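You operate a simulated robot arm through the tools that you are given. There is no shell and no other tool. Be economical: measure what you need, move in short steps, check, and stop when the job is done.

The job below is to be done with a simulated robot arm. You get a single attempt, and the scene is never put back.

TASK
Clamp the brown lead in the way of its colour and pull-test it.
Fine: lever up, pin fully down, lever down, then a firm pull.

The check looks at the end state, three seconds after you hand in, the way a careful person would. Anything else that was tipped, shoved, dropped, spilled or broken makes it a failure.

THE ROBOT
A 7-joint arm with a two-finger parallel gripper, fixed in place. Base frame: the origin is at the foot of the arm, x ahead of it, y to its left, z up; the work surface is at about z = 800. Units: mm, degrees, N and s.
With the tool pointing down near the work surface it reaches from about 300 to 700 mm from the base axis. Its first joint turns from -66.0 to 66.0 degrees. Payload 1.57 kg.
Tool frame: the origin (TCP) lies between the finger pads and is the grasp point; the fingertips stand 30 mm ahead of it; z points along the fingers, y is the line along which they close. Largest opening 110 mm; finger width 24, thickness 12; the body of the gripper, 48 by 112 mm, starts 78 mm behind the TCP.
Orientation is told as [roll, pitch, yaw] about the base's x, y, z axes, in that order, counted from this pose: with the fingers straight down and closing along the base's y, the tool's x points along the base's -x, its y along +y and its z along -z.

THE INTERFACE
- The arm moves only by the tool move_arm. Its argument "steps" is a list that holds one entry, the list of rows, each a list of 7 numbers: the shift along the tool's x, y, z in cm, then the turn, a rotation vector about the tool's x, y, z in degrees, then the finger opening in cm, from 0 to 11. In form: [[[tx, ty, tz, wx, wy, wz, fingers], ...]]. A call has 1 to 12 rows; each row is the pose to reach, as a shift and turn from the pose commanded when the call began, along the tool's axes at that moment. A row lasts 0.2 s, in which the tool goes at most 50 mm and 8.6 degrees; a call with a longer step from one row to the next is refused whole, and so is a gripper value outside its range. Where a pose cannot be reached the arm comes as near as it can. A force on the tool above 40 N (or 10 N above the force at the start of the call, whichever is more), or a blocked arm, ends the call early, and 0.2 s more pass. The fingers move at their own pace (about 108 mm/s each) and stop on an object; they squeeze with about 41 N. The grip force told is the motor's: it shows also when the fingers shut on nothing. Time passes only in rows, and 0.2 s behind the last, so rows that repeat a pose let the fingers close. It gives the time, the measured TCP pose, the force on the tool (base axes), the opening and the grip force at its end, in the units of the frame above (readings bear some noise), with the torque about the TCP (base axes, N m) and any sound that the robot's microphone picked up, and new pictures: "views" is both (left out), scene, wrist or none.
- Cameras (640 x 400 px; columns grow to the right, rows downward): "scene" is fixed at [166.5, -398.1, 1393.8]; the picture's right is [0.75, -0.67, 0.00], its down [-0.43, -0.48, -0.76] and it looks along [0.51, 0.57, -0.65] (base axes); focal length 347 px, centre (320, 200). "wrist" rides on the gripper at [70, 16, -141] in the tool frame; the picture's right is [-0.23, 0.97, 0.00], its down [-0.86, -0.20, -0.48] and it looks along [-0.47, -0.11, 0.88] (tool axes); focal length 222 px, centre (320, 200). There is no depth. A picture from a camera that has moved, and an enlarged one, comes with that camera's place and axes in the base frame and with its lens.
- zoom(camera, box): a new picture of the part [left, top, right, bottom] of that camera's present view, enlarged. No time passes.
- hand_in(): hands the job in; it is judged then, once.

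Go step by step. Nothing tells you positions but the pictures and the camera data: compare them with the known pose of the tool, close in by small moves and look again before you grip or let go. The budget is 120 turns and 200 pictures, counting those below and the enlarged ones. Unless the task says otherwise, let go and move clear before handing in, and close with one line.

The tools are called after "Emit:" as name(argument=value, ...) on one line, values as JSON. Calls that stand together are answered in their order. move_arm: Moves the arm, as the interface text tells. Its arguments: {"type":"object","properties":{"steps":{"type":"array"},"views":{"type":"string","enum":["both","scene","wrist","none"]}},"required":["steps"]} The other tools are called the same way: zoom (camera, box) takes an enlarged picture of a part of a camera's view; hand_in () hands the job in.

At the start:

```text
time_s: 0.0
ee_pos: [353.7, -126.8, 1107.2]
tcp_rot: [0.1, 0.1, 0.0]
ft_force: [0.1, -0.3, 0.5]
ft_torque: [0.01, -0.02, 0.02]
gripper_width: 109.9
finger_force: 0.0
```

scene: 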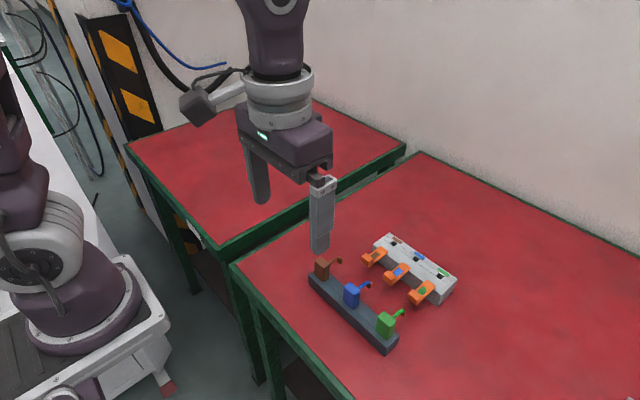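
wrist: 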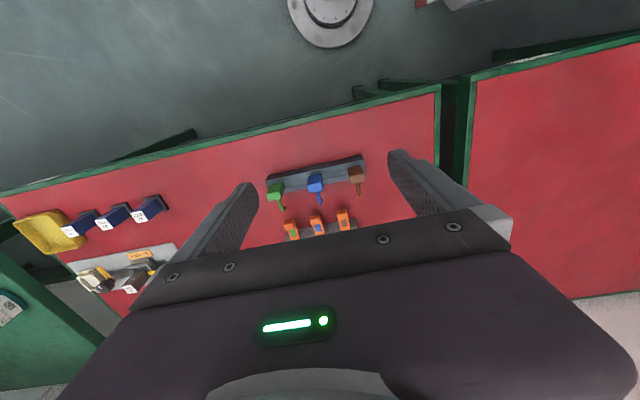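

I see a rack with brown, blue and green leads and a terminal block with three orange levers. I'll enlarge both views to measure.

Emit:
zoom(camera="scene", box=[300, 220, 470, 360])

Emit:
zoom(camera="wrist", box=[250, 140, 390, 240])

```text
2.86 times, centred on (385, 290) of scene
camera zoom: at [166.5, -398.1, 1393.8], right [0.75, -0.67, 0.0], down [-0.43, -0.48, -0.76], along [0.51, 0.57, -0.65], focal length 991 px, centre (134, -57)
```

zoom: 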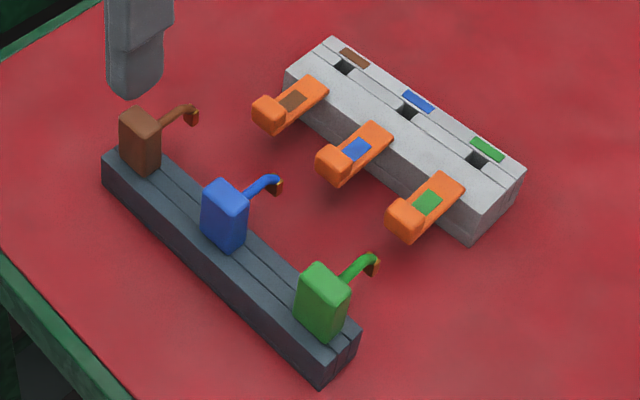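

```text
4.00 times, centred on (320, 190) of wrist
camera zoom: at [285.0, -110.8, 1247.3], right [0.23, 0.97, 0.0], down [0.86, -0.2, 0.48], along [0.47, -0.11, -0.88], focal length 888 px, centre (320, 240)
```

zoom: 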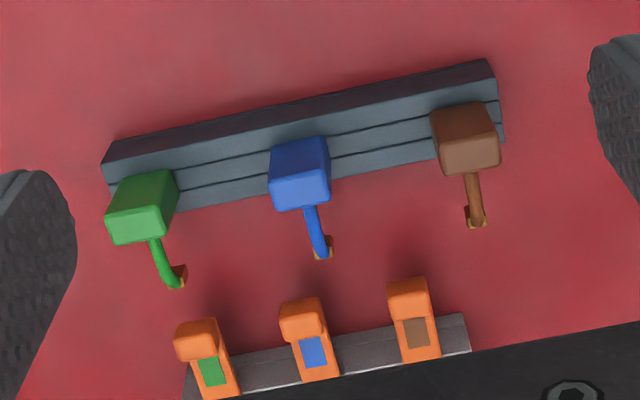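

The leads stand in a row along y at x≈459 (brown y≈-80, tops z≈870). The block's brown lever is near (564,-124,850) and its hole near (615,-128). I'll move over the block for a closer look.

Emit:
move_arm(steps=[[[-4, 0, 1.5, 0, 0, 0, 11], [-8, 0, 3, 0, 0, 0, 11], [-12, 0, 4.5, 0, 0, 0, 11], [-16, 0, 6, 0, 0, 0, 11], [-20, 0, 7.5, 0, 0, 0, 11], [-23, 0, 9, 0, 0, 0, 11], [-23, 0, 9, 0, 0, 0, 11]]])

```text
time_s: 1.6
ee_pos: [584.9, -126.1, 1015.5]
tcp_rot: [0.0, 0.0, -0.1]
ft_force: [-0.8, -0.4, 0.6]
ft_torque: [0.01, -0.02, 0.01]
gripper_width: 110.0
finger_force: 0.0
camera wrist: at [515.6, -110.3, 1156.3], right [0.23, 0.97, 0.0], down [0.86, -0.2, 0.48], along [0.47, -0.11, -0.88], focal length 222 px, centre (320, 200)
```

scene: 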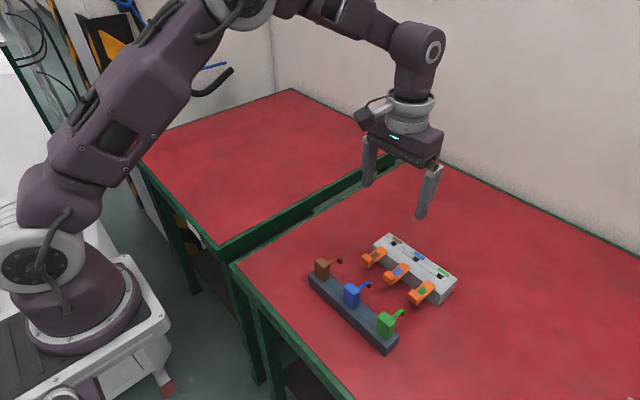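
wrist: 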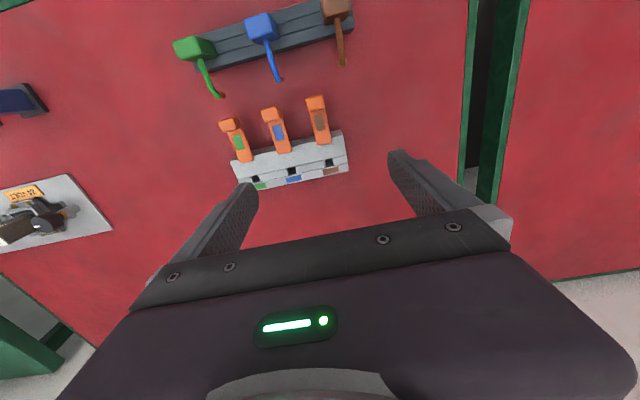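

Emit:
zoom(camera="wrist", box=[200, 80, 360, 200])

Emit:
zoom(camera="scene", box=[355, 225, 465, 310])

Emit:
zoom(camera="wrist", box=[160, 0, 360, 110])

```text
3.33 times, centred on (280, 140) of wrist
camera zoom: at [515.6, -110.3, 1156.3], right [0.23, 0.97, 0.0], down [0.86, -0.2, 0.48], along [0.47, -0.11, -0.88], focal length 740 px, centre (453, 400)
```

zoom: 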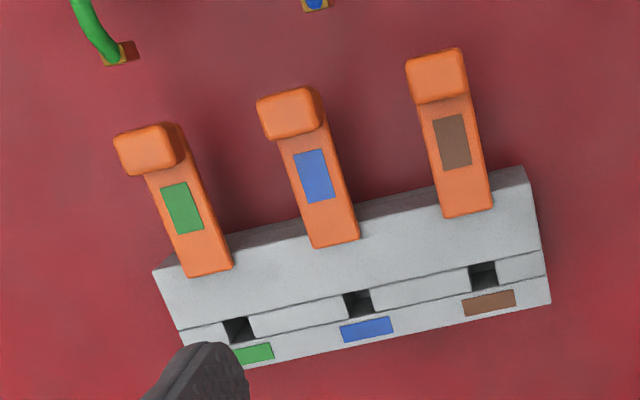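

```text
4.71 times, centred on (410, 268) of scene
camera zoom: at [166.5, -398.1, 1393.8], right [0.75, -0.67, 0.0], down [-0.43, -0.48, -0.76], along [0.51, 0.57, -0.65], focal length 1632 px, centre (-104, -118)
```

zoom: 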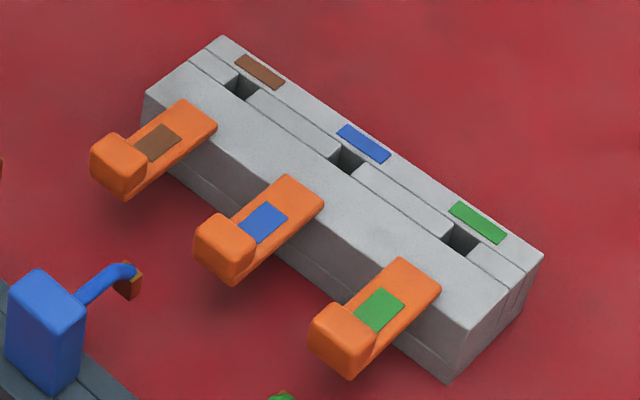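

```text
3.20 times, centred on (260, 55) of wrist
camera zoom: at [515.6, -110.3, 1156.3], right [0.23, 0.97, 0.0], down [0.86, -0.2, 0.48], along [0.47, -0.11, -0.88], focal length 711 px, centre (512, 664)
```

zoom: 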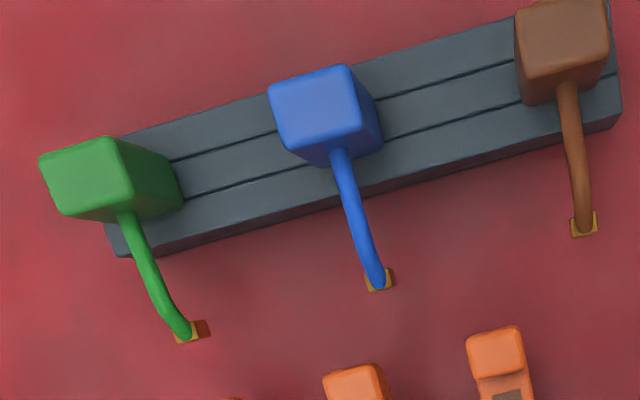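

The lever's knob is at about (540,-122), top z≈860. The lever hinges near x≈592, and the brown hole is at about (627,-122), z≈835. I'll come down above the knob with the fingers part closed.

Emit:
move_arm(steps=[[[1.5, 0.15, 4, 0, 0, 0, 6], [3, 0.3, 8, 0, 0, 0, 4], [4.4, 0.45, 11.2, 0, 0, 0, 4], [4.4, 0.45, 11.2, 0, 0, 0, 4]]])

```text
time_s: 2.6
ee_pos: [539.9, -122.6, 904.8]
tcp_rot: [0.0, 0.1, 0.0]
ft_force: [-0.6, 1.0, -0.2]
ft_torque: [0.0, -0.01, -0.01]
gripper_width: 39.9
finger_force: 0.0
camera wrist: at [470.8, -106.8, 1045.8], right [0.23, 0.97, 0.0], down [0.85, -0.2, 0.48], along [0.47, -0.11, -0.88], focal length 222 px, centre (320, 200)
```

scene: 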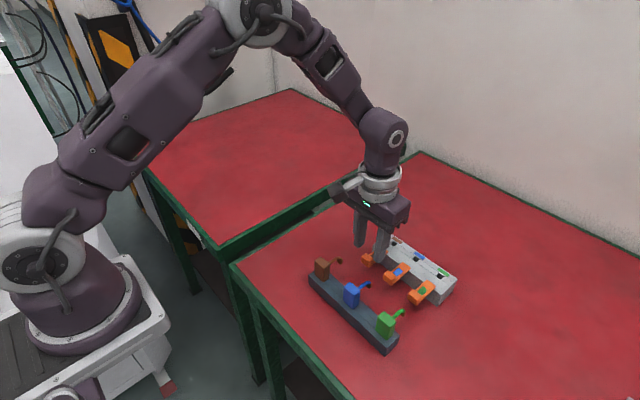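
wrist: 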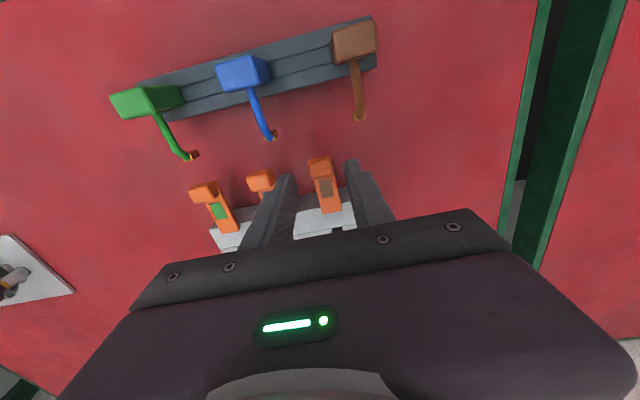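

Emit:
zoom(camera="wrist", box=[220, 90, 420, 250])

Emit:
zoom(camera="scene", box=[300, 210, 440, 320])

```text
2.50 times, centred on (320, 170) of wrist
camera zoom: at [470.8, -106.8, 1045.8], right [0.23, 0.97, 0.0], down [0.85, -0.2, 0.48], along [0.47, -0.11, -0.88], focal length 555 px, centre (320, 275)
```

zoom: 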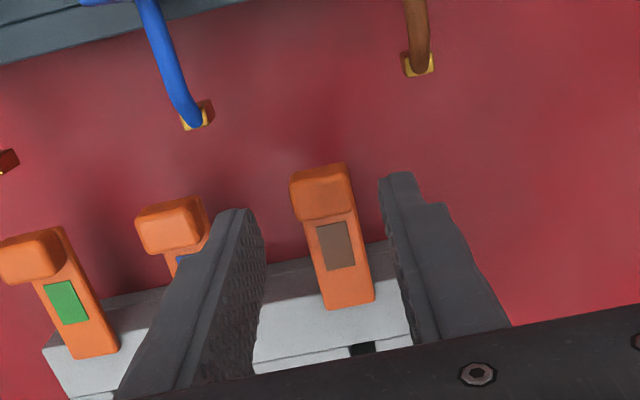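

```text
3.64 times, centred on (370, 265) of scene
camera zoom: at [166.5, -398.1, 1393.8], right [0.75, -0.67, 0.0], down [-0.43, -0.48, -0.76], along [0.51, 0.57, -0.65], focal length 1261 px, centre (138, -36)
```

zoom: 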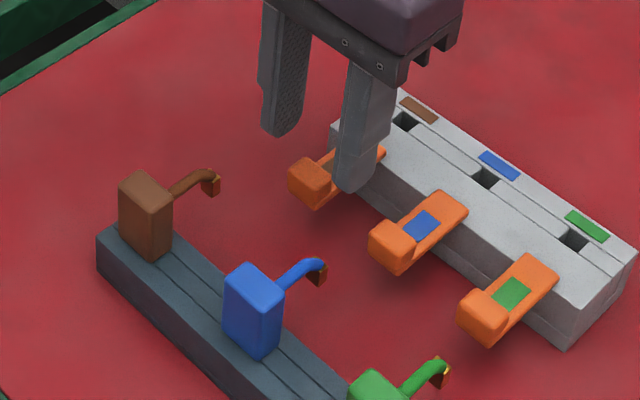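

The knob sits between the fingers, so I'll lower to knob height and close on it.

Emit:
move_arm(steps=[[[0, 0, 2, 0, 0, 0, 4], [0, 0, 4, 0, 0, 0, 4], [0, 0, 5.4, 0, 0, 0, 4], [0, 0, 5.4, 0, 0, 0, 3], [0, 0, 5.4, 0, 0, 0, 2], [0, 0, 5.4, 0, 0, 0, 1.5], [0, 0, 5.4, 0, 0, 0, 1.5]]])

```text
time_s: 4.2
ee_pos: [540.7, -122.2, 850.8]
tcp_rot: [0.0, 0.0, 0.0]
ft_force: [1.4, 7.6, -1.7]
ft_torque: [0.08, 0.08, -0.05]
gripper_width: 21.9
finger_force: 34.9
camera wrist: at [471.2, -106.2, 991.5], right [0.23, 0.97, 0.0], down [0.86, -0.2, 0.48], along [0.47, -0.11, -0.88], focal length 222 px, centre (320, 200)
```

scene: 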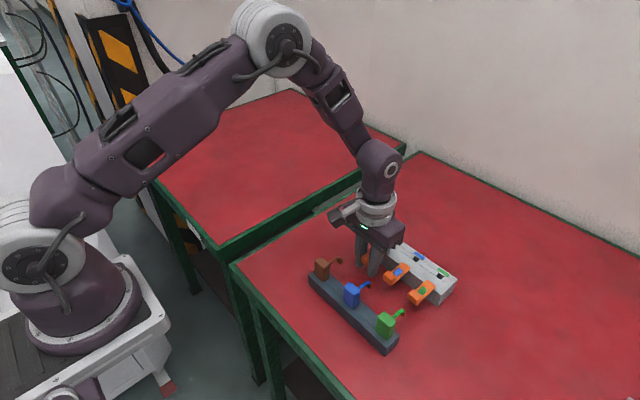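
wrist: 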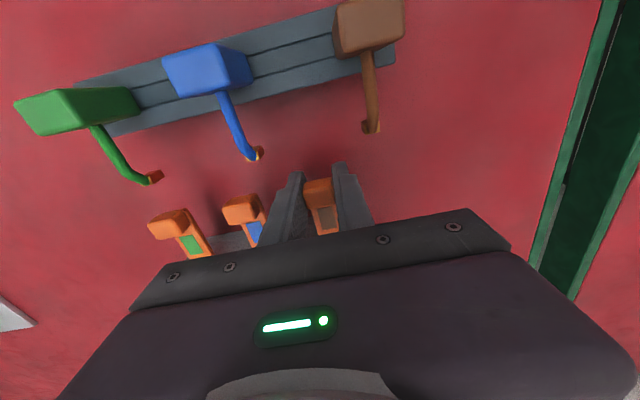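

I have the lever knob gripped (22 mm wide). I'll raise it along its arc a little and check the forces.

Emit:
move_arm(steps=[[[-0.1, 0.05, -0.44, 0, 3, 0, 1.5], [-0.25, 0.1, -0.87, 0, 6, 0, 1.5], [-0.43, 0.1, -1.28, 0, 9, 0, 1.5], [-0.65, 0.1, -1.68, 0, 12, 0, 1.5], [-0.65, 0.1, -1.68, 0, 12, 0, 1.5]]])

```text
time_s: 5.4
ee_pos: [545.5, -123.0, 867.7]
tcp_rot: [0.0, 12.1, -0.1]
ft_force: [-16.7, -3.8, -9.1]
ft_torque: [-0.02, 0.8, 0.06]
gripper_width: 21.8
finger_force: 34.9
camera wrist: at [507.9, -105.9, 1020.1], right [0.22, 0.97, -0.05], down [0.94, -0.2, 0.29], along [0.27, -0.11, -0.96], focal length 222 px, centre (320, 200)
```

scene: 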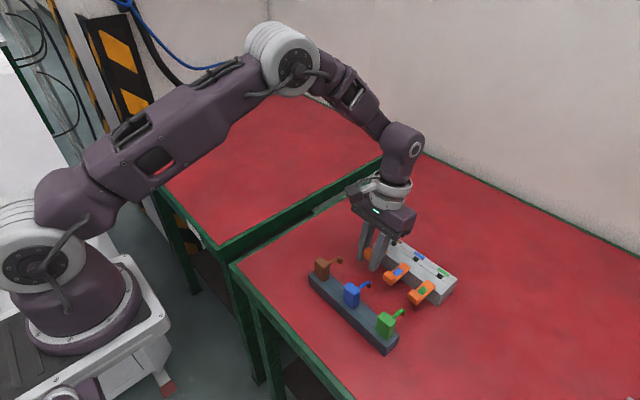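
wrist: 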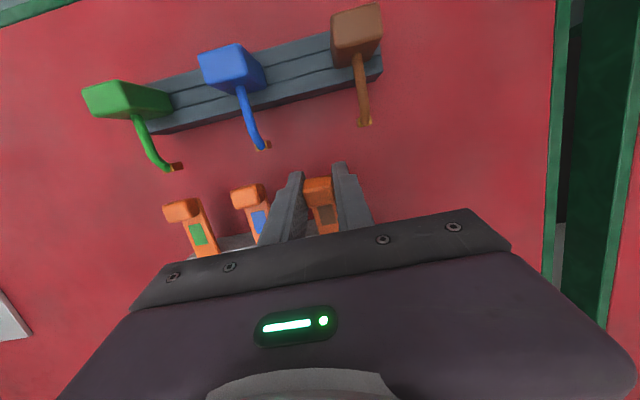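

The lever follows. The reaction says to pitch more and press less toward +x, so I'll continue the arc that way.

Emit:
move_arm(steps=[[[-0.08, 0, -0.31, 0, 4, 0, 1.5], [-0.17, 0, -0.62, 0, 8, 0, 1.5], [-0.28, 0, -0.92, 0, 12, 0, 1.5], [-0.4, 0, -1.21, 0, 16, 0, 1.5], [-0.71, 0, -1.77, 0, 23, 0, 1.5], [-1.02, 0, -2.23, 0, 30, 0, 1.5], [-1.02, 0, -2.23, 0, 30, 0, 1.5]]])

```text
time_s: 7.0
ee_pos: [540.8, -105.6, 899.2]
tcp_rot: [0.4, 37.3, 1.5]
ft_force: [-2.5, 0.1, 3.1]
ft_torque: [-0.04, -0.01, 0.0]
gripper_width: 14.7
finger_force: 0.0
out of reach, approached as far as the arm can: row 5, 6, 7
camera wrist: at [571.1, -91.0, 1051.7], right [0.16, 0.98, -0.13], down [0.97, -0.18, -0.14], along [-0.16, -0.11, -0.98], focal length 222 px, centre (320, 200)
```

scene: 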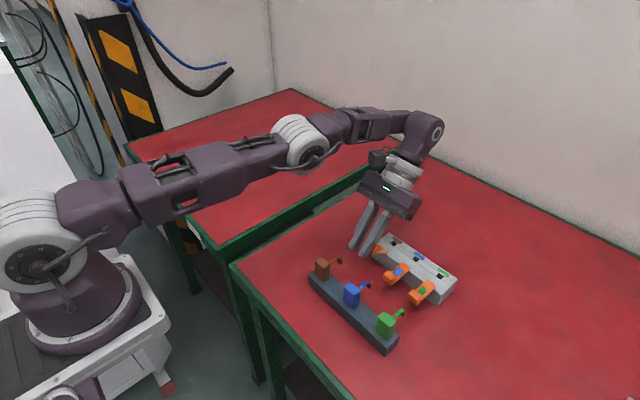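
wrist: 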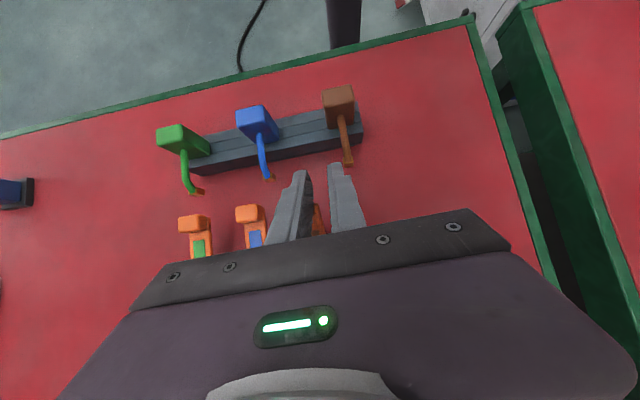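

The pitch went out of reach and the fingers slipped off the knob. I'll look at where the lever stayed.

Emit:
zoom(camera="scene", box=[300, 190, 460, 320])

Emit:
zoom(camera="wrist", box=[150, 70, 400, 260])

```text
3.08 times, centred on (380, 255) of scene
camera zoom: at [166.4, -398.0, 1393.8], right [0.75, -0.67, 0.0], down [-0.43, -0.48, -0.76], along [0.51, 0.57, -0.65], focal length 1067 px, centre (135, 31)
```

zoom: 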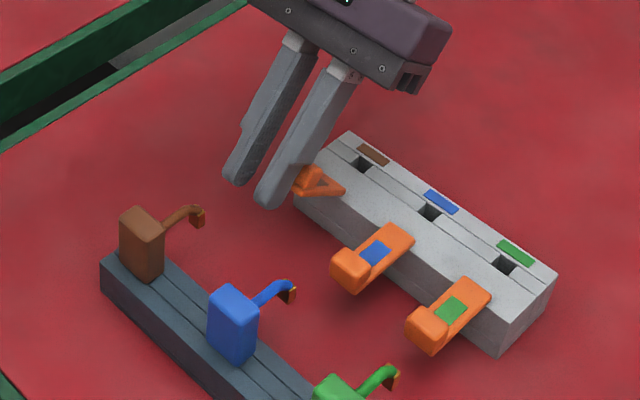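

```text
2.11 times, centred on (275, 165) of wrist
camera zoom: at [571.1, -91.0, 1051.7], right [0.16, 0.98, -0.13], down [0.97, -0.18, -0.14], along [-0.16, -0.11, -0.98], focal length 468 px, centre (415, 274)
```

zoom: 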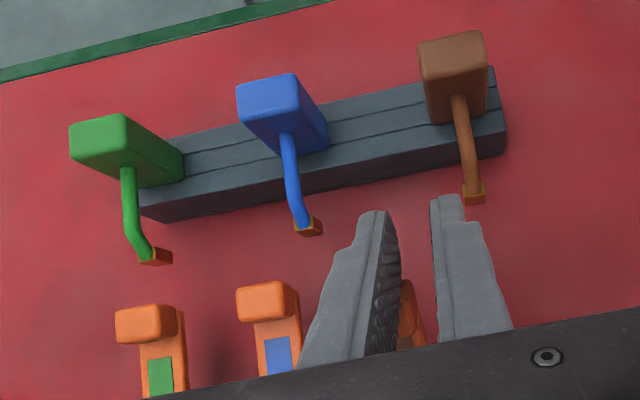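

The lever stays part-raised. I'll open, rise clear and straighten the tool.

Emit:
move_arm(steps=[[[1.0, 1, -1.2, 0, 0, 0, 3], [2.7, 1, -3, 0, -4, 0, 4], [4.0, 0.5, -4.5, 0, -12, 0, 4], [4.0, 0, -4.5, 0, -20, 0, 4], [4.0, 0, -4.5, 0, -28, 0, 4], [4.0, 0, -4.5, 0, -36, 0, 4], [4.0, 0, -4.5, 0, -42, 0, 4], [4.0, 0, -4.5, 0, -42, 0, 4]]])

```text
time_s: 8.8
ee_pos: [536.6, -108.6, 958.4]
tcp_rot: [0.1, -4.9, 1.2]
ft_force: [0.2, 0.1, -0.5]
ft_torque: [-0.04, -0.02, 0.01]
gripper_width: 39.9
finger_force: 0.1
camera wrist: at [455.0, -95.0, 1092.3], right [0.21, 0.98, 0.02], down [0.81, -0.19, 0.55], along [0.54, -0.1, -0.84], focal length 222 px, centre (320, 200)
```

scene: 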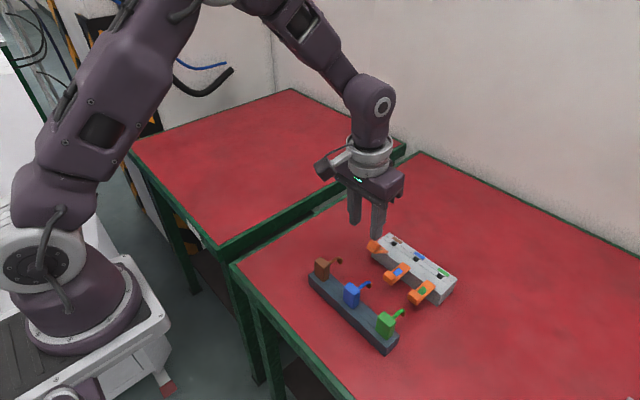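
wrist: 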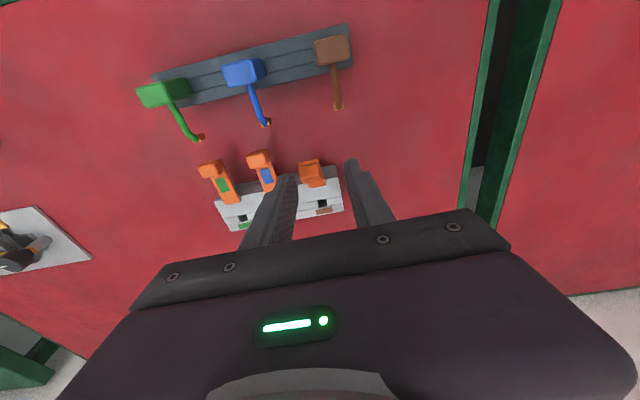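

Emit:
move_arm(steps=[[[0, -0.7, 0, 0, 4.9, 1.2, 4], [0, -1.4, 0, 0, 4.9, 1.2, 4], [0, -1.4, 0, 0, 4.9, 1.2, 4]]])

Emit:
zoom(camera="scene", box=[340, 210, 470, 310])

Emit:
zoom(camera="wrist", box=[190, 100, 390, 250])

```text
time_s: 9.6
ee_pos: [536.8, -122.1, 959.0]
tcp_rot: [0.2, 0.0, -0.1]
ft_force: [0.6, -0.5, -0.9]
ft_torque: [-0.02, -0.02, 0.01]
gripper_width: 40.0
finger_force: 0.0
camera wrist: at [467.3, -107.5, 1098.8], right [0.23, 0.97, 0.0], down [0.86, -0.2, 0.48], along [0.46, -0.11, -0.88], focal length 222 px, centre (320, 200)
```

scene: 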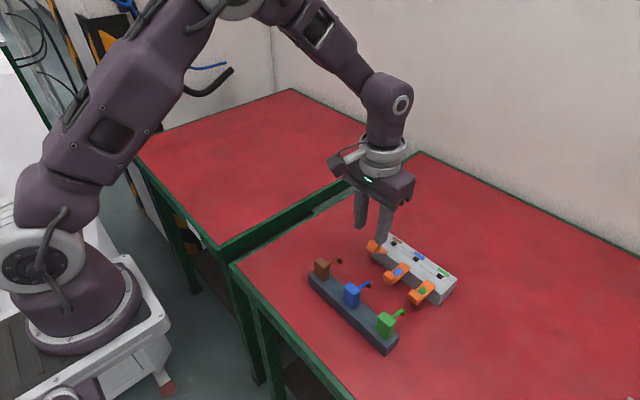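
wrist: 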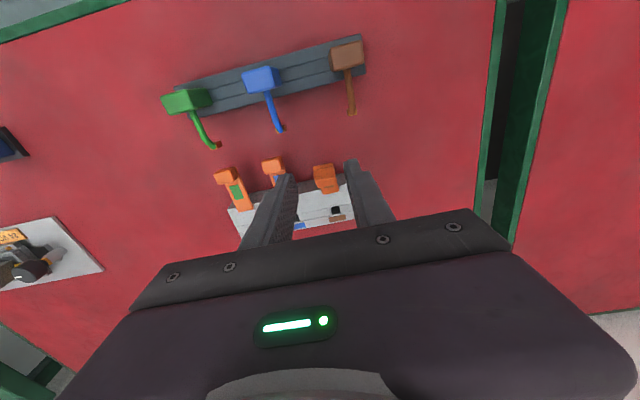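

```text
4.00 times, centred on (405, 260) of scene
camera zoom: at [166.5, -398.1, 1393.8], right [0.75, -0.67, 0.0], down [-0.43, -0.48, -0.76], along [0.51, 0.57, -0.65], focal length 1387 px, centre (-20, -40)
```

zoom: 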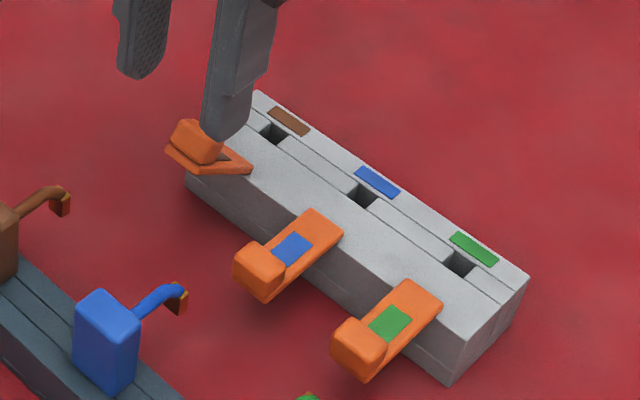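

```text
2.67 times, centred on (290, 175) of wrist
camera zoom: at [467.3, -107.5, 1098.8], right [0.23, 0.97, 0.0], down [0.86, -0.2, 0.48], along [0.46, -0.11, -0.88], focal length 592 px, centre (400, 267)
```

zoom: 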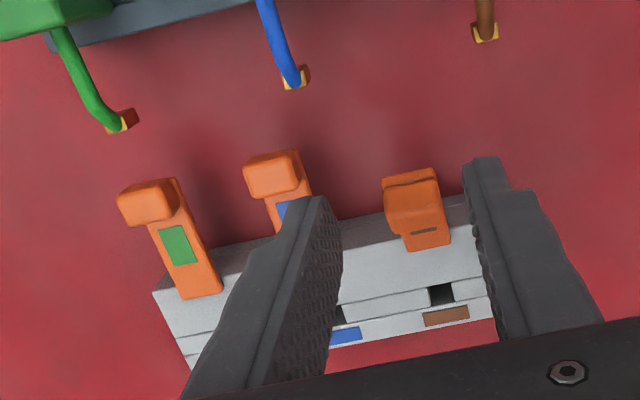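

The lever stays at about 45–50°. I'll close the fingers, come down on its base side, and push it upright along +x.

Emit:
move_arm(steps=[[[2.2, 0, 0, 0, 0, 0, 2], [2.2, 0, 3, 0, 0, 0, 0], [2.2, 0, 6.2, 0, 0, 0, 0], [2.2, 0, 6.2, 0, 0, 0, 0], [2.2, 0, 6.2, 0, 0, 0, 0]]])

Emit:
zoom(camera="scene", box=[320, 200, 460, 310])

```text
time_s: 10.8
ee_pos: [515.4, -122.2, 896.5]
tcp_rot: [0.2, 0.0, -0.2]
ft_force: [-0.8, 0.4, -0.6]
ft_torque: [0.01, 0.01, 0.0]
gripper_width: 0.0
finger_force: 21.7
camera wrist: at [446.5, -107.4, 1036.4], right [0.23, 0.97, 0.0], down [0.85, -0.2, 0.48], along [0.47, -0.11, -0.88], focal length 222 px, centre (320, 200)
```

scene: 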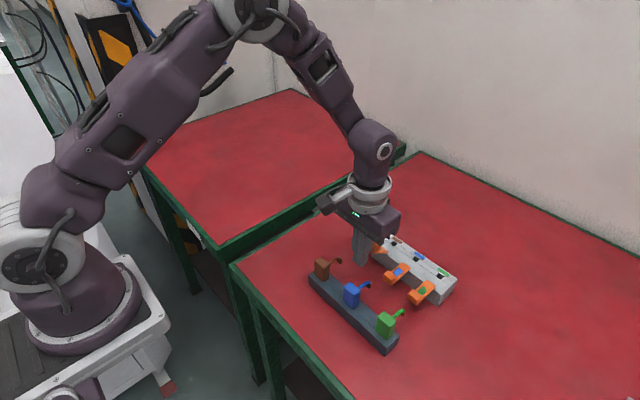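
wrist: 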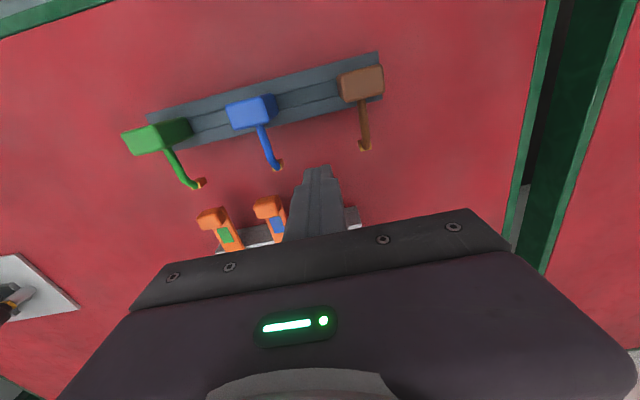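

```text
3.64 times, centred on (390, 255) of scene
camera zoom: at [166.5, -398.1, 1393.8], right [0.75, -0.67, 0.0], down [-0.43, -0.48, -0.76], along [0.51, 0.57, -0.65], focal length 1261 px, centre (66, 0)
```

zoom: 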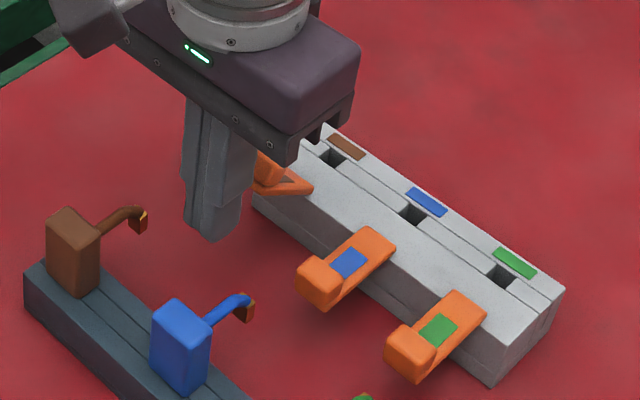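

Emit:
move_arm(steps=[[[-1, 0, 0, 0, 0, 0, 0], [-2, 0, 0, 0, 0, 0, 0], [-2.8, 0, 0, 0, 0, 0, 0], [-3.6, 0, 0, 0, 0, 0, 0], [-4.2, 0, 0, 0, 0, 0, 0], [-4.8, 0, 0, 0, 0, 0, 0], [-5.2, 0, 0, 0, 0, 0, 0]]])

Emit:
zoom(camera="scene", box=[340, 200, 480, 310])

```text
time_s: 11.8
ee_pos: [540.4, -123.9, 893.9]
tcp_rot: [0.3, 1.5, -0.3]
ft_force: [-8.7, -0.3, 0.0]
ft_torque: [0.01, 0.1, 0.02]
gripper_width: 0.0
finger_force: 21.8
stopped in row 4: the force on the tool passed its limit at 48 N (the readings are from after the stop); the commanded pose is now the measured one
camera wrist: at [474.6, -108.1, 1036.4], right [0.23, 0.97, 0.0], down [0.87, -0.21, 0.46], along [0.44, -0.11, -0.89], focal length 222 px, centre (320, 200)
```

scene: 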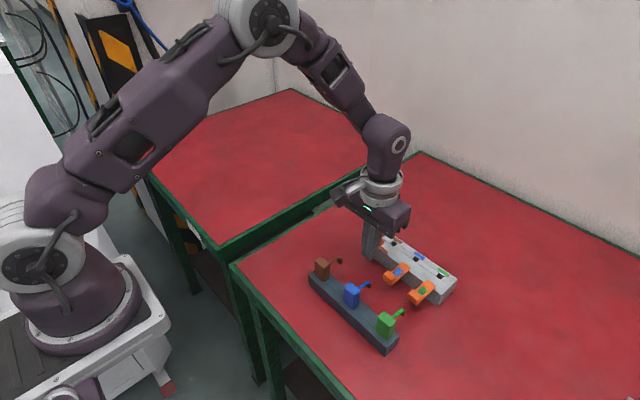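
wrist: 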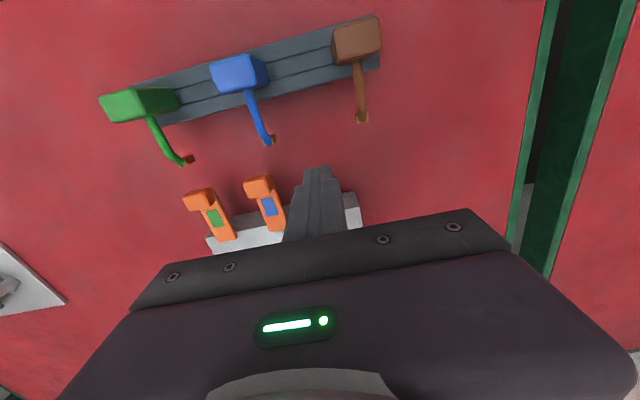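

```text
3.64 times, centred on (410, 255) of scene
camera zoom: at [166.3, -398.1, 1393.8], right [0.75, -0.67, 0.0], down [-0.43, -0.48, -0.76], along [0.51, 0.57, -0.65], focal length 1261 px, centre (-7, 0)
```

zoom: 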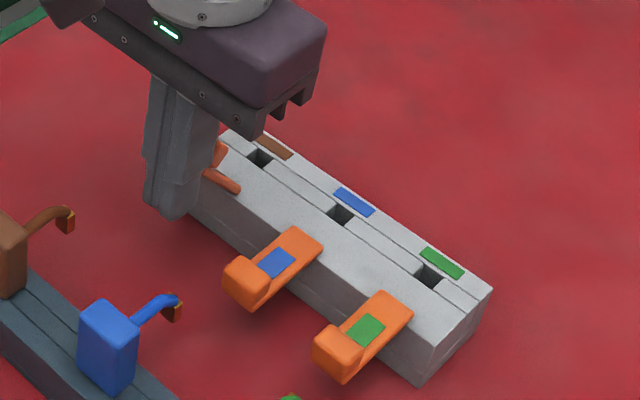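

Emit:
move_arm(steps=[[[1, 0, 0, 0, -1.5, 0, 0], [2, 0, -2, 0, -1.5, 0, 0], [2, 0, -6, 0, -1.5, 0, 0], [2, 0, -6, 0, -1.5, 0, 0]]])

Emit:
zoom(camera="scene", box=[350, 215, 430, 275])

Emit:
zoom(camera="wrist", box=[190, 100, 390, 250])

```text
time_s: 12.8
ee_pos: [524.0, -125.4, 955.5]
tcp_rot: [0.3, -0.4, -0.3]
ft_force: [0.8, 0.4, 0.4]
ft_torque: [0.01, -0.03, 0.0]
gripper_width: 0.0
finger_force: 21.4
camera wrist: at [453.0, -108.9, 1095.9], right [0.23, 0.97, 0.01], down [0.85, -0.21, 0.48], along [0.47, -0.11, -0.88], focal length 222 px, centre (320, 200)
```

scene: 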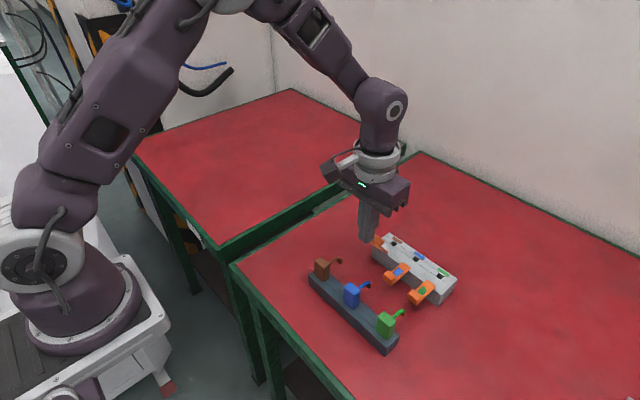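
wrist: 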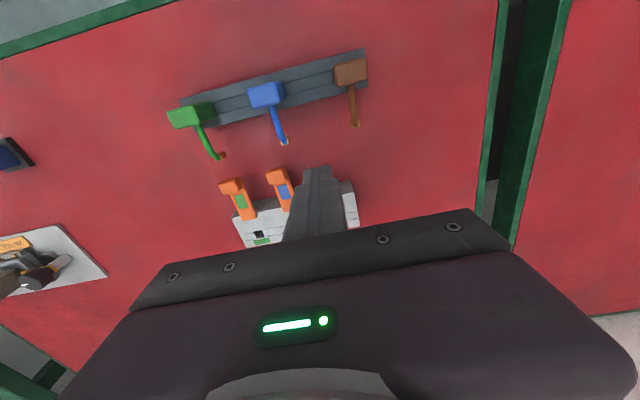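

```text
6.67 times, centred on (390, 245) of scene
camera zoom: at [166.5, -398.1, 1393.8], right [0.75, -0.67, 0.0], down [-0.43, -0.48, -0.76], along [0.51, 0.57, -0.65], focal length 2312 px, centre (-147, -100)
```

zoom: 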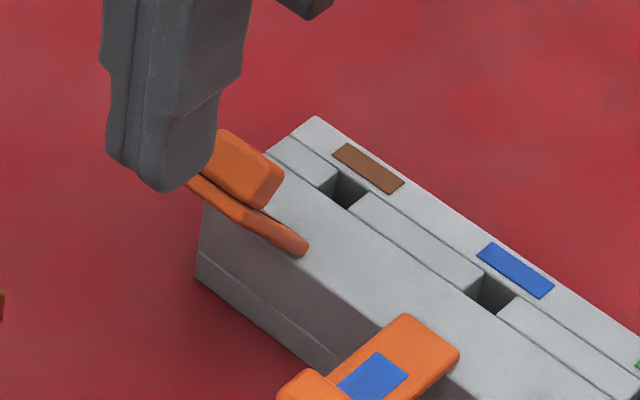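

```text
2.67 times, centred on (290, 175) of wrist
camera zoom: at [453.0, -108.9, 1095.9], right [0.23, 0.97, 0.01], down [0.85, -0.21, 0.48], along [0.47, -0.11, -0.88], focal length 592 px, centre (400, 267)
```

zoom: 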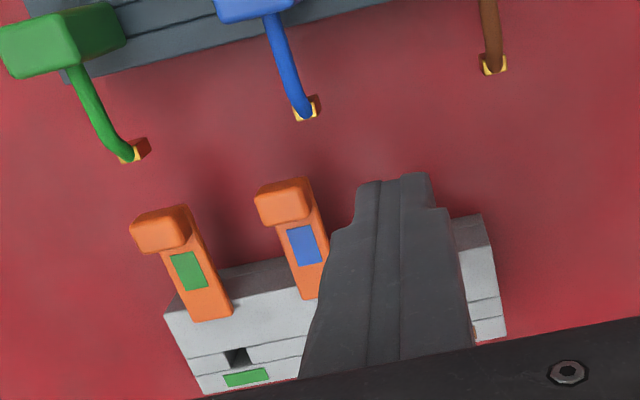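

The fingers hide the lever, so I'll move aside for a clear view.

Emit:
move_arm(steps=[[[0, 2, -2, 0, 0, 0, 2], [0, 5, -4, 0, 0, 0, 4], [0, 8, -6, 0, 0, 0, 6], [0, 8, -6, 0, 0, 0, 6]]])

Emit:
zoom(camera="scene", box=[350, 215, 430, 275])

Emit:
zoom(camera="wrist", box=[140, 100, 340, 250])

```text
time_s: 13.8
ee_pos: [521.8, -43.1, 1013.9]
tcp_rot: [0.3, -0.3, -0.3]
ft_force: [0.8, 0.3, 0.0]
ft_torque: [0.02, 0.02, -0.03]
gripper_width: 59.9
finger_force: 0.0
camera wrist: at [452.4, -28.1, 1155.7], right [0.23, 0.97, 0.01], down [0.85, -0.21, 0.48], along [0.47, -0.11, -0.88], focal length 222 px, centre (320, 200)
```

scene: 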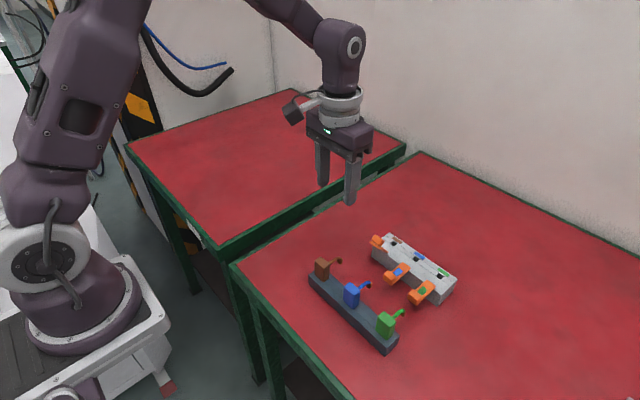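
wrist: 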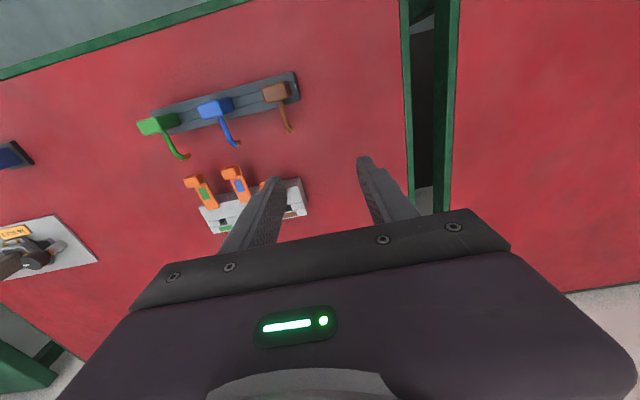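

```text
6.67 times, centred on (390, 245) of scene
camera zoom: at [166.5, -398.1, 1393.8], right [0.75, -0.67, 0.0], down [-0.43, -0.48, -0.76], along [0.51, 0.57, -0.65], focal length 2312 px, centre (-147, -100)
```

zoom: 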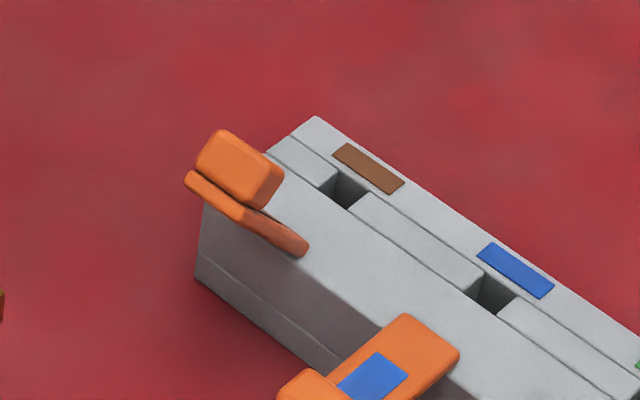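

```text
2.67 times, centred on (240, 175) of wrist
camera zoom: at [452.4, -28.1, 1155.7], right [0.23, 0.97, 0.01], down [0.85, -0.21, 0.48], along [0.47, -0.11, -0.88], focal length 592 px, centre (533, 267)
```

zoom: 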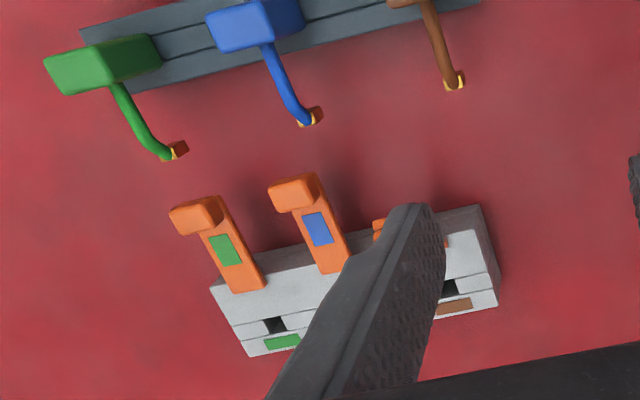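

The lever now stands at about 50°. To find out whether that's its stop, I'll push again slowly and read the force.

Emit:
move_arm(steps=[[[0, -3, 0, 0, 0, 0, 2], [0.3, -7.7, 1, 0, 0, 0, 0], [0.3, -7.7, 6, 0, 0, 0, 0], [0.3, -7.7, 11, 0, 0, 0, 0], [0.3, -7.7, 12, 0, 0, 0, 0], [-1.0, -7.7, 12, 0, 0, 0, 0], [-1.4, -7.7, 12, 0, 0, 0, 0], [-1.7, -7.7, 12, 0, 0, 0, 0]]], views="none")

```text
time_s: 15.6
ee_pos: [539.4, -120.7, 895.7]
tcp_rot: [0.3, -0.3, -0.3]
ft_force: [1.5, 0.1, 0.0]
ft_torque: [0.0, -0.01, -0.01]
gripper_width: 0.0
finger_force: 21.7
```

Emit:
move_arm(steps=[[[-0.15, 0, 0, 0, 0, 0, 0], [-0.3, 0, 0, 0, 0, 0, 0], [-0.45, 0, 0, 0, 0, 0, 0], [-0.6, 0, 0, 0, 0, 0, 0], [-0.75, 0, 0, 0, 0, 0, 0], [-0.9, 0, 0, 0, 0, 0, 0]]], views="none")

```text
time_s: 16.5
ee_pos: [540.5, -120.3, 893.7]
tcp_rot: [0.4, 0.6, -0.5]
ft_force: [-10.2, -0.1, 0.1]
ft_torque: [0.06, 0.05, 0.04]
gripper_width: 0.0
finger_force: 21.2
stopped in row 4: the force on the tool passed its limit at 43 N (the readings are from after the stop); the commanded pose is now the measured one
```

That's the hard stop: the lever is fully up at about 55°. Next I'll go above the brown lead in its rack.

Emit:
move_arm(steps=[[[1, 0, 0, 0.4, -0.6, -0.5, 0], [2, 0, -4, 0.4, -0.6, -0.5, 0], [4, 1, -7, 0.4, -0.6, -0.5, 2], [6, 3, -8, 0.4, -0.6, -0.5, 4], [8.35, 4.0, -8, 0.4, -0.6, -0.5, 5], [8.35, 4.0, -6, 0.4, -0.6, -0.5, 5], [8.35, 4.0, -3.8, 0.4, -0.6, -0.5, 5], [8.35, 4.0, -3.8, 0.4, -0.6, -0.5, 5]]])

Emit:
zoom(camera="scene", box=[290, 200, 450, 310])

Emit:
zoom(camera="wrist", box=[220, 110, 420, 250])

```text
time_s: 18.3
ee_pos: [458.0, -80.1, 932.7]
tcp_rot: [0.0, -0.4, 0.1]
ft_force: [-0.1, 1.3, 0.6]
ft_torque: [-0.01, 0.02, -0.02]
gripper_width: 49.9
finger_force: 0.0
camera wrist: at [388.3, -64.4, 1072.8], right [0.22, 0.97, 0.0], down [0.85, -0.2, 0.48], along [0.47, -0.11, -0.88], focal length 222 px, centre (320, 200)
```

scene: 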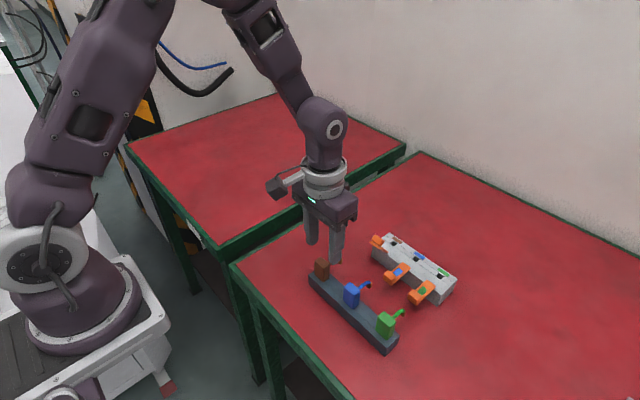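
wrist: 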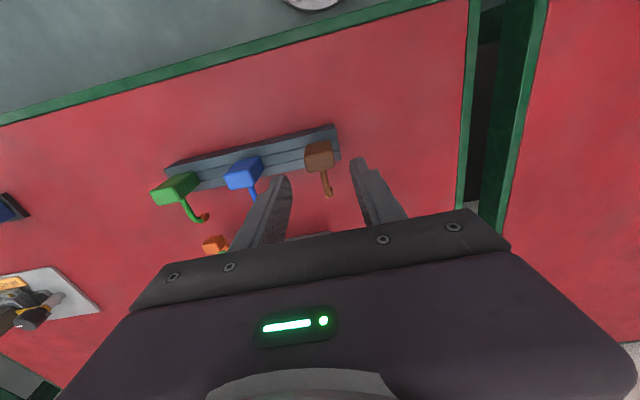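

```text
3.64 times, centred on (370, 255) of scene
camera zoom: at [166.5, -398.1, 1393.8], right [0.75, -0.67, 0.0], down [-0.43, -0.48, -0.76], along [0.51, 0.57, -0.65], focal length 1261 px, centre (138, 0)
```

zoom: 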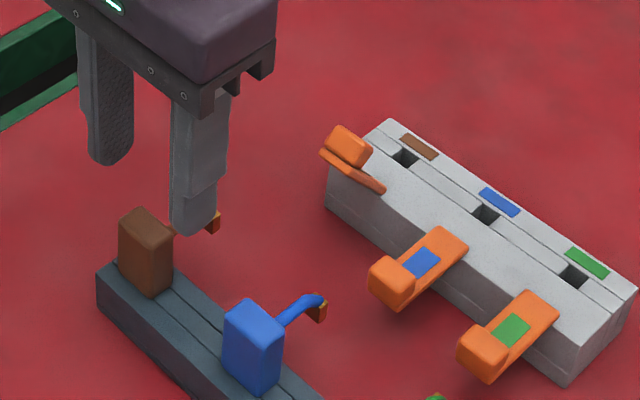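

```text
2.86 times, centred on (320, 180) of wrist
camera zoom: at [388.3, -64.4, 1072.8], right [0.22, 0.97, 0.0], down [0.85, -0.2, 0.48], along [0.47, -0.11, -0.88], focal length 635 px, centre (320, 257)
```

zoom: 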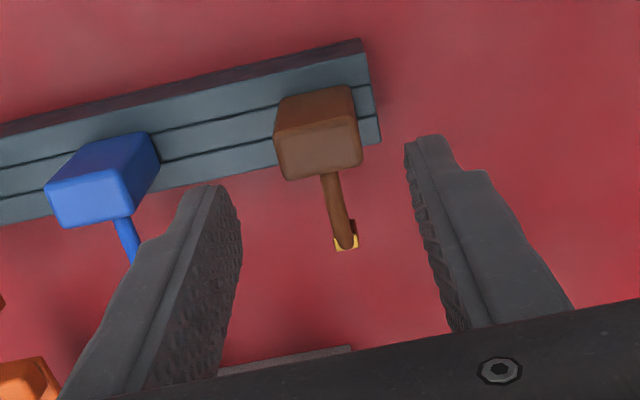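

Handle is confirmed at (457,-80.5) with the ferrule at (506.6,-81). I'll lower and grip.

Emit:
move_arm(steps=[[[0.05, 0, 3, 0, 0.4, 0, 5], [0.05, 0, 6, 0, 0.4, 0, 5], [0.05, 0, 7.3, 0, 0.4, 0, 5], [0.05, 0, 7.3, 0, 0.4, 0, 4], [0.05, 0, 7.3, 0, 0.4, 0, 3], [0.05, 0, 7.3, 0, 0.4, 0, 2], [0.05, 0, 7.3, 0, 0.4, 0, 1.5], [0.05, 0, 7.3, 0, 0.4, 0, 1.5]]])

Emit:
zoom(camera="scene", box=[290, 200, 450, 310])

```text
time_s: 19.3
ee_pos: [457.4, -82.4, 862.1]
tcp_rot: [-0.1, 0.1, 0.1]
ft_force: [-5.0, 1.0, 10.1]
ft_torque: [-0.08, 0.13, -0.14]
gripper_width: 46.6
finger_force: 3.5
stopped in row 4: the force on the tool passed its limit at 43 N (the readings are from after the stop); the commanded pose is now the measured one
camera wrist: at [389.0, -65.3, 1002.6], right [0.23, 0.97, 0.0], down [0.86, -0.2, 0.48], along [0.46, -0.11, -0.88], focal length 222 px, centre (320, 200)
```

scene: 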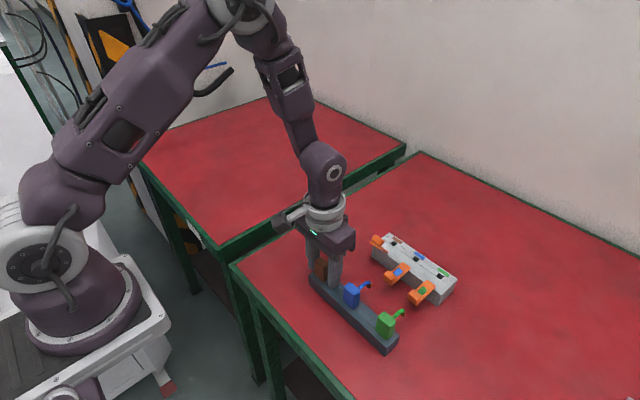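
wrist: 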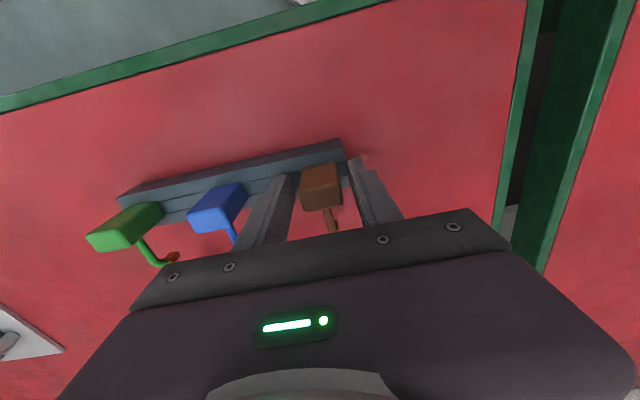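

```text
3.64 times, centred on (370, 255) of scene
camera zoom: at [166.3, -398.0, 1393.9], right [0.75, -0.67, 0.0], down [-0.43, -0.48, -0.76], along [0.51, 0.57, -0.65], focal length 1261 px, centre (138, 0)
```

zoom: 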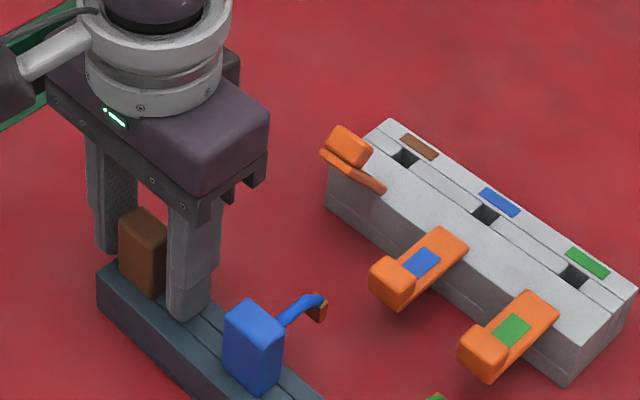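

The fingertips touched the rack top (z≈831) and nothing moved. I'll raise 4 mm and close.

Emit:
move_arm(steps=[[[0, 0.1, -0.3, 0, 0, 0, 5], [0, 0.2, -0.4, 0, 0, 0, 4.5], [0, 0.2, -0.4, 0, 0, 0, 4], [0, 0.2, -0.4, 0, 0, 0, 3], [0, 0.2, -0.4, 0, 0, 0, 2], [0, 0.2, -0.4, 0, 0, 0, 1.5], [0, 0.2, -0.4, 0, 0, 0, 1.5]]])

Emit:
zoom(camera="scene", box=[290, 200, 450, 310])

```text
time_s: 20.9
ee_pos: [458.3, -79.2, 866.0]
tcp_rot: [0.0, 0.0, 0.1]
ft_force: [0.1, -0.6, 1.2]
ft_torque: [0.04, 0.01, -0.01]
gripper_width: 27.0
finger_force: 37.5
camera wrist: at [389.3, -63.4, 1006.1], right [0.23, 0.97, 0.0], down [0.86, -0.2, 0.48], along [0.47, -0.11, -0.88], focal length 222 px, centre (320, 200)
```

scene: 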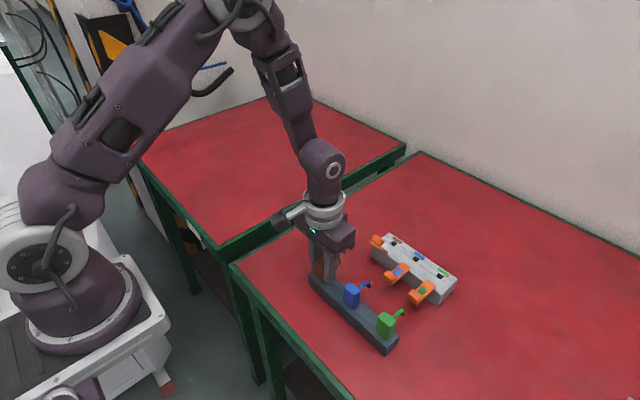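
wrist: 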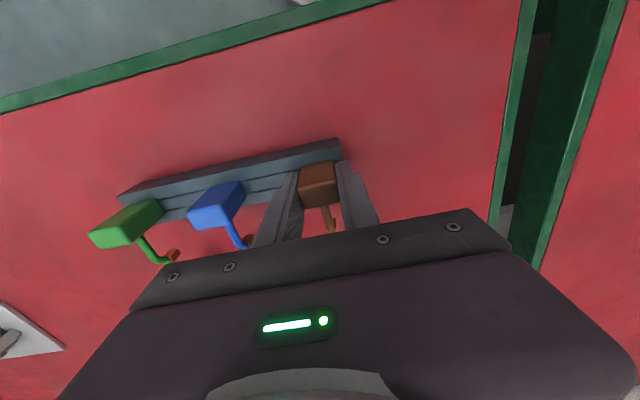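

```text
3.64 times, centred on (370, 255) of scene
camera zoom: at [166.5, -398.1, 1393.8], right [0.75, -0.67, 0.0], down [-0.43, -0.48, -0.76], along [0.51, 0.57, -0.65], focal length 1261 px, centre (138, 0)
```

zoom: 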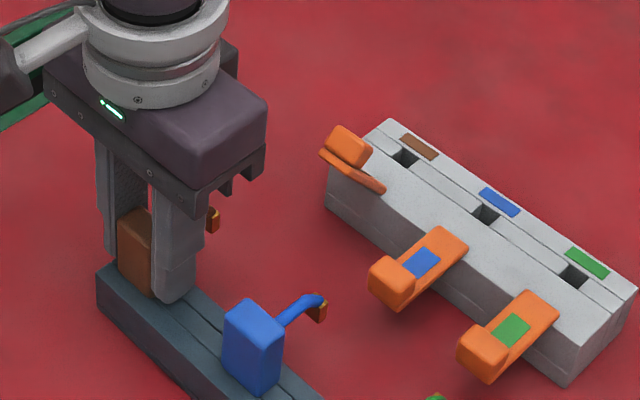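

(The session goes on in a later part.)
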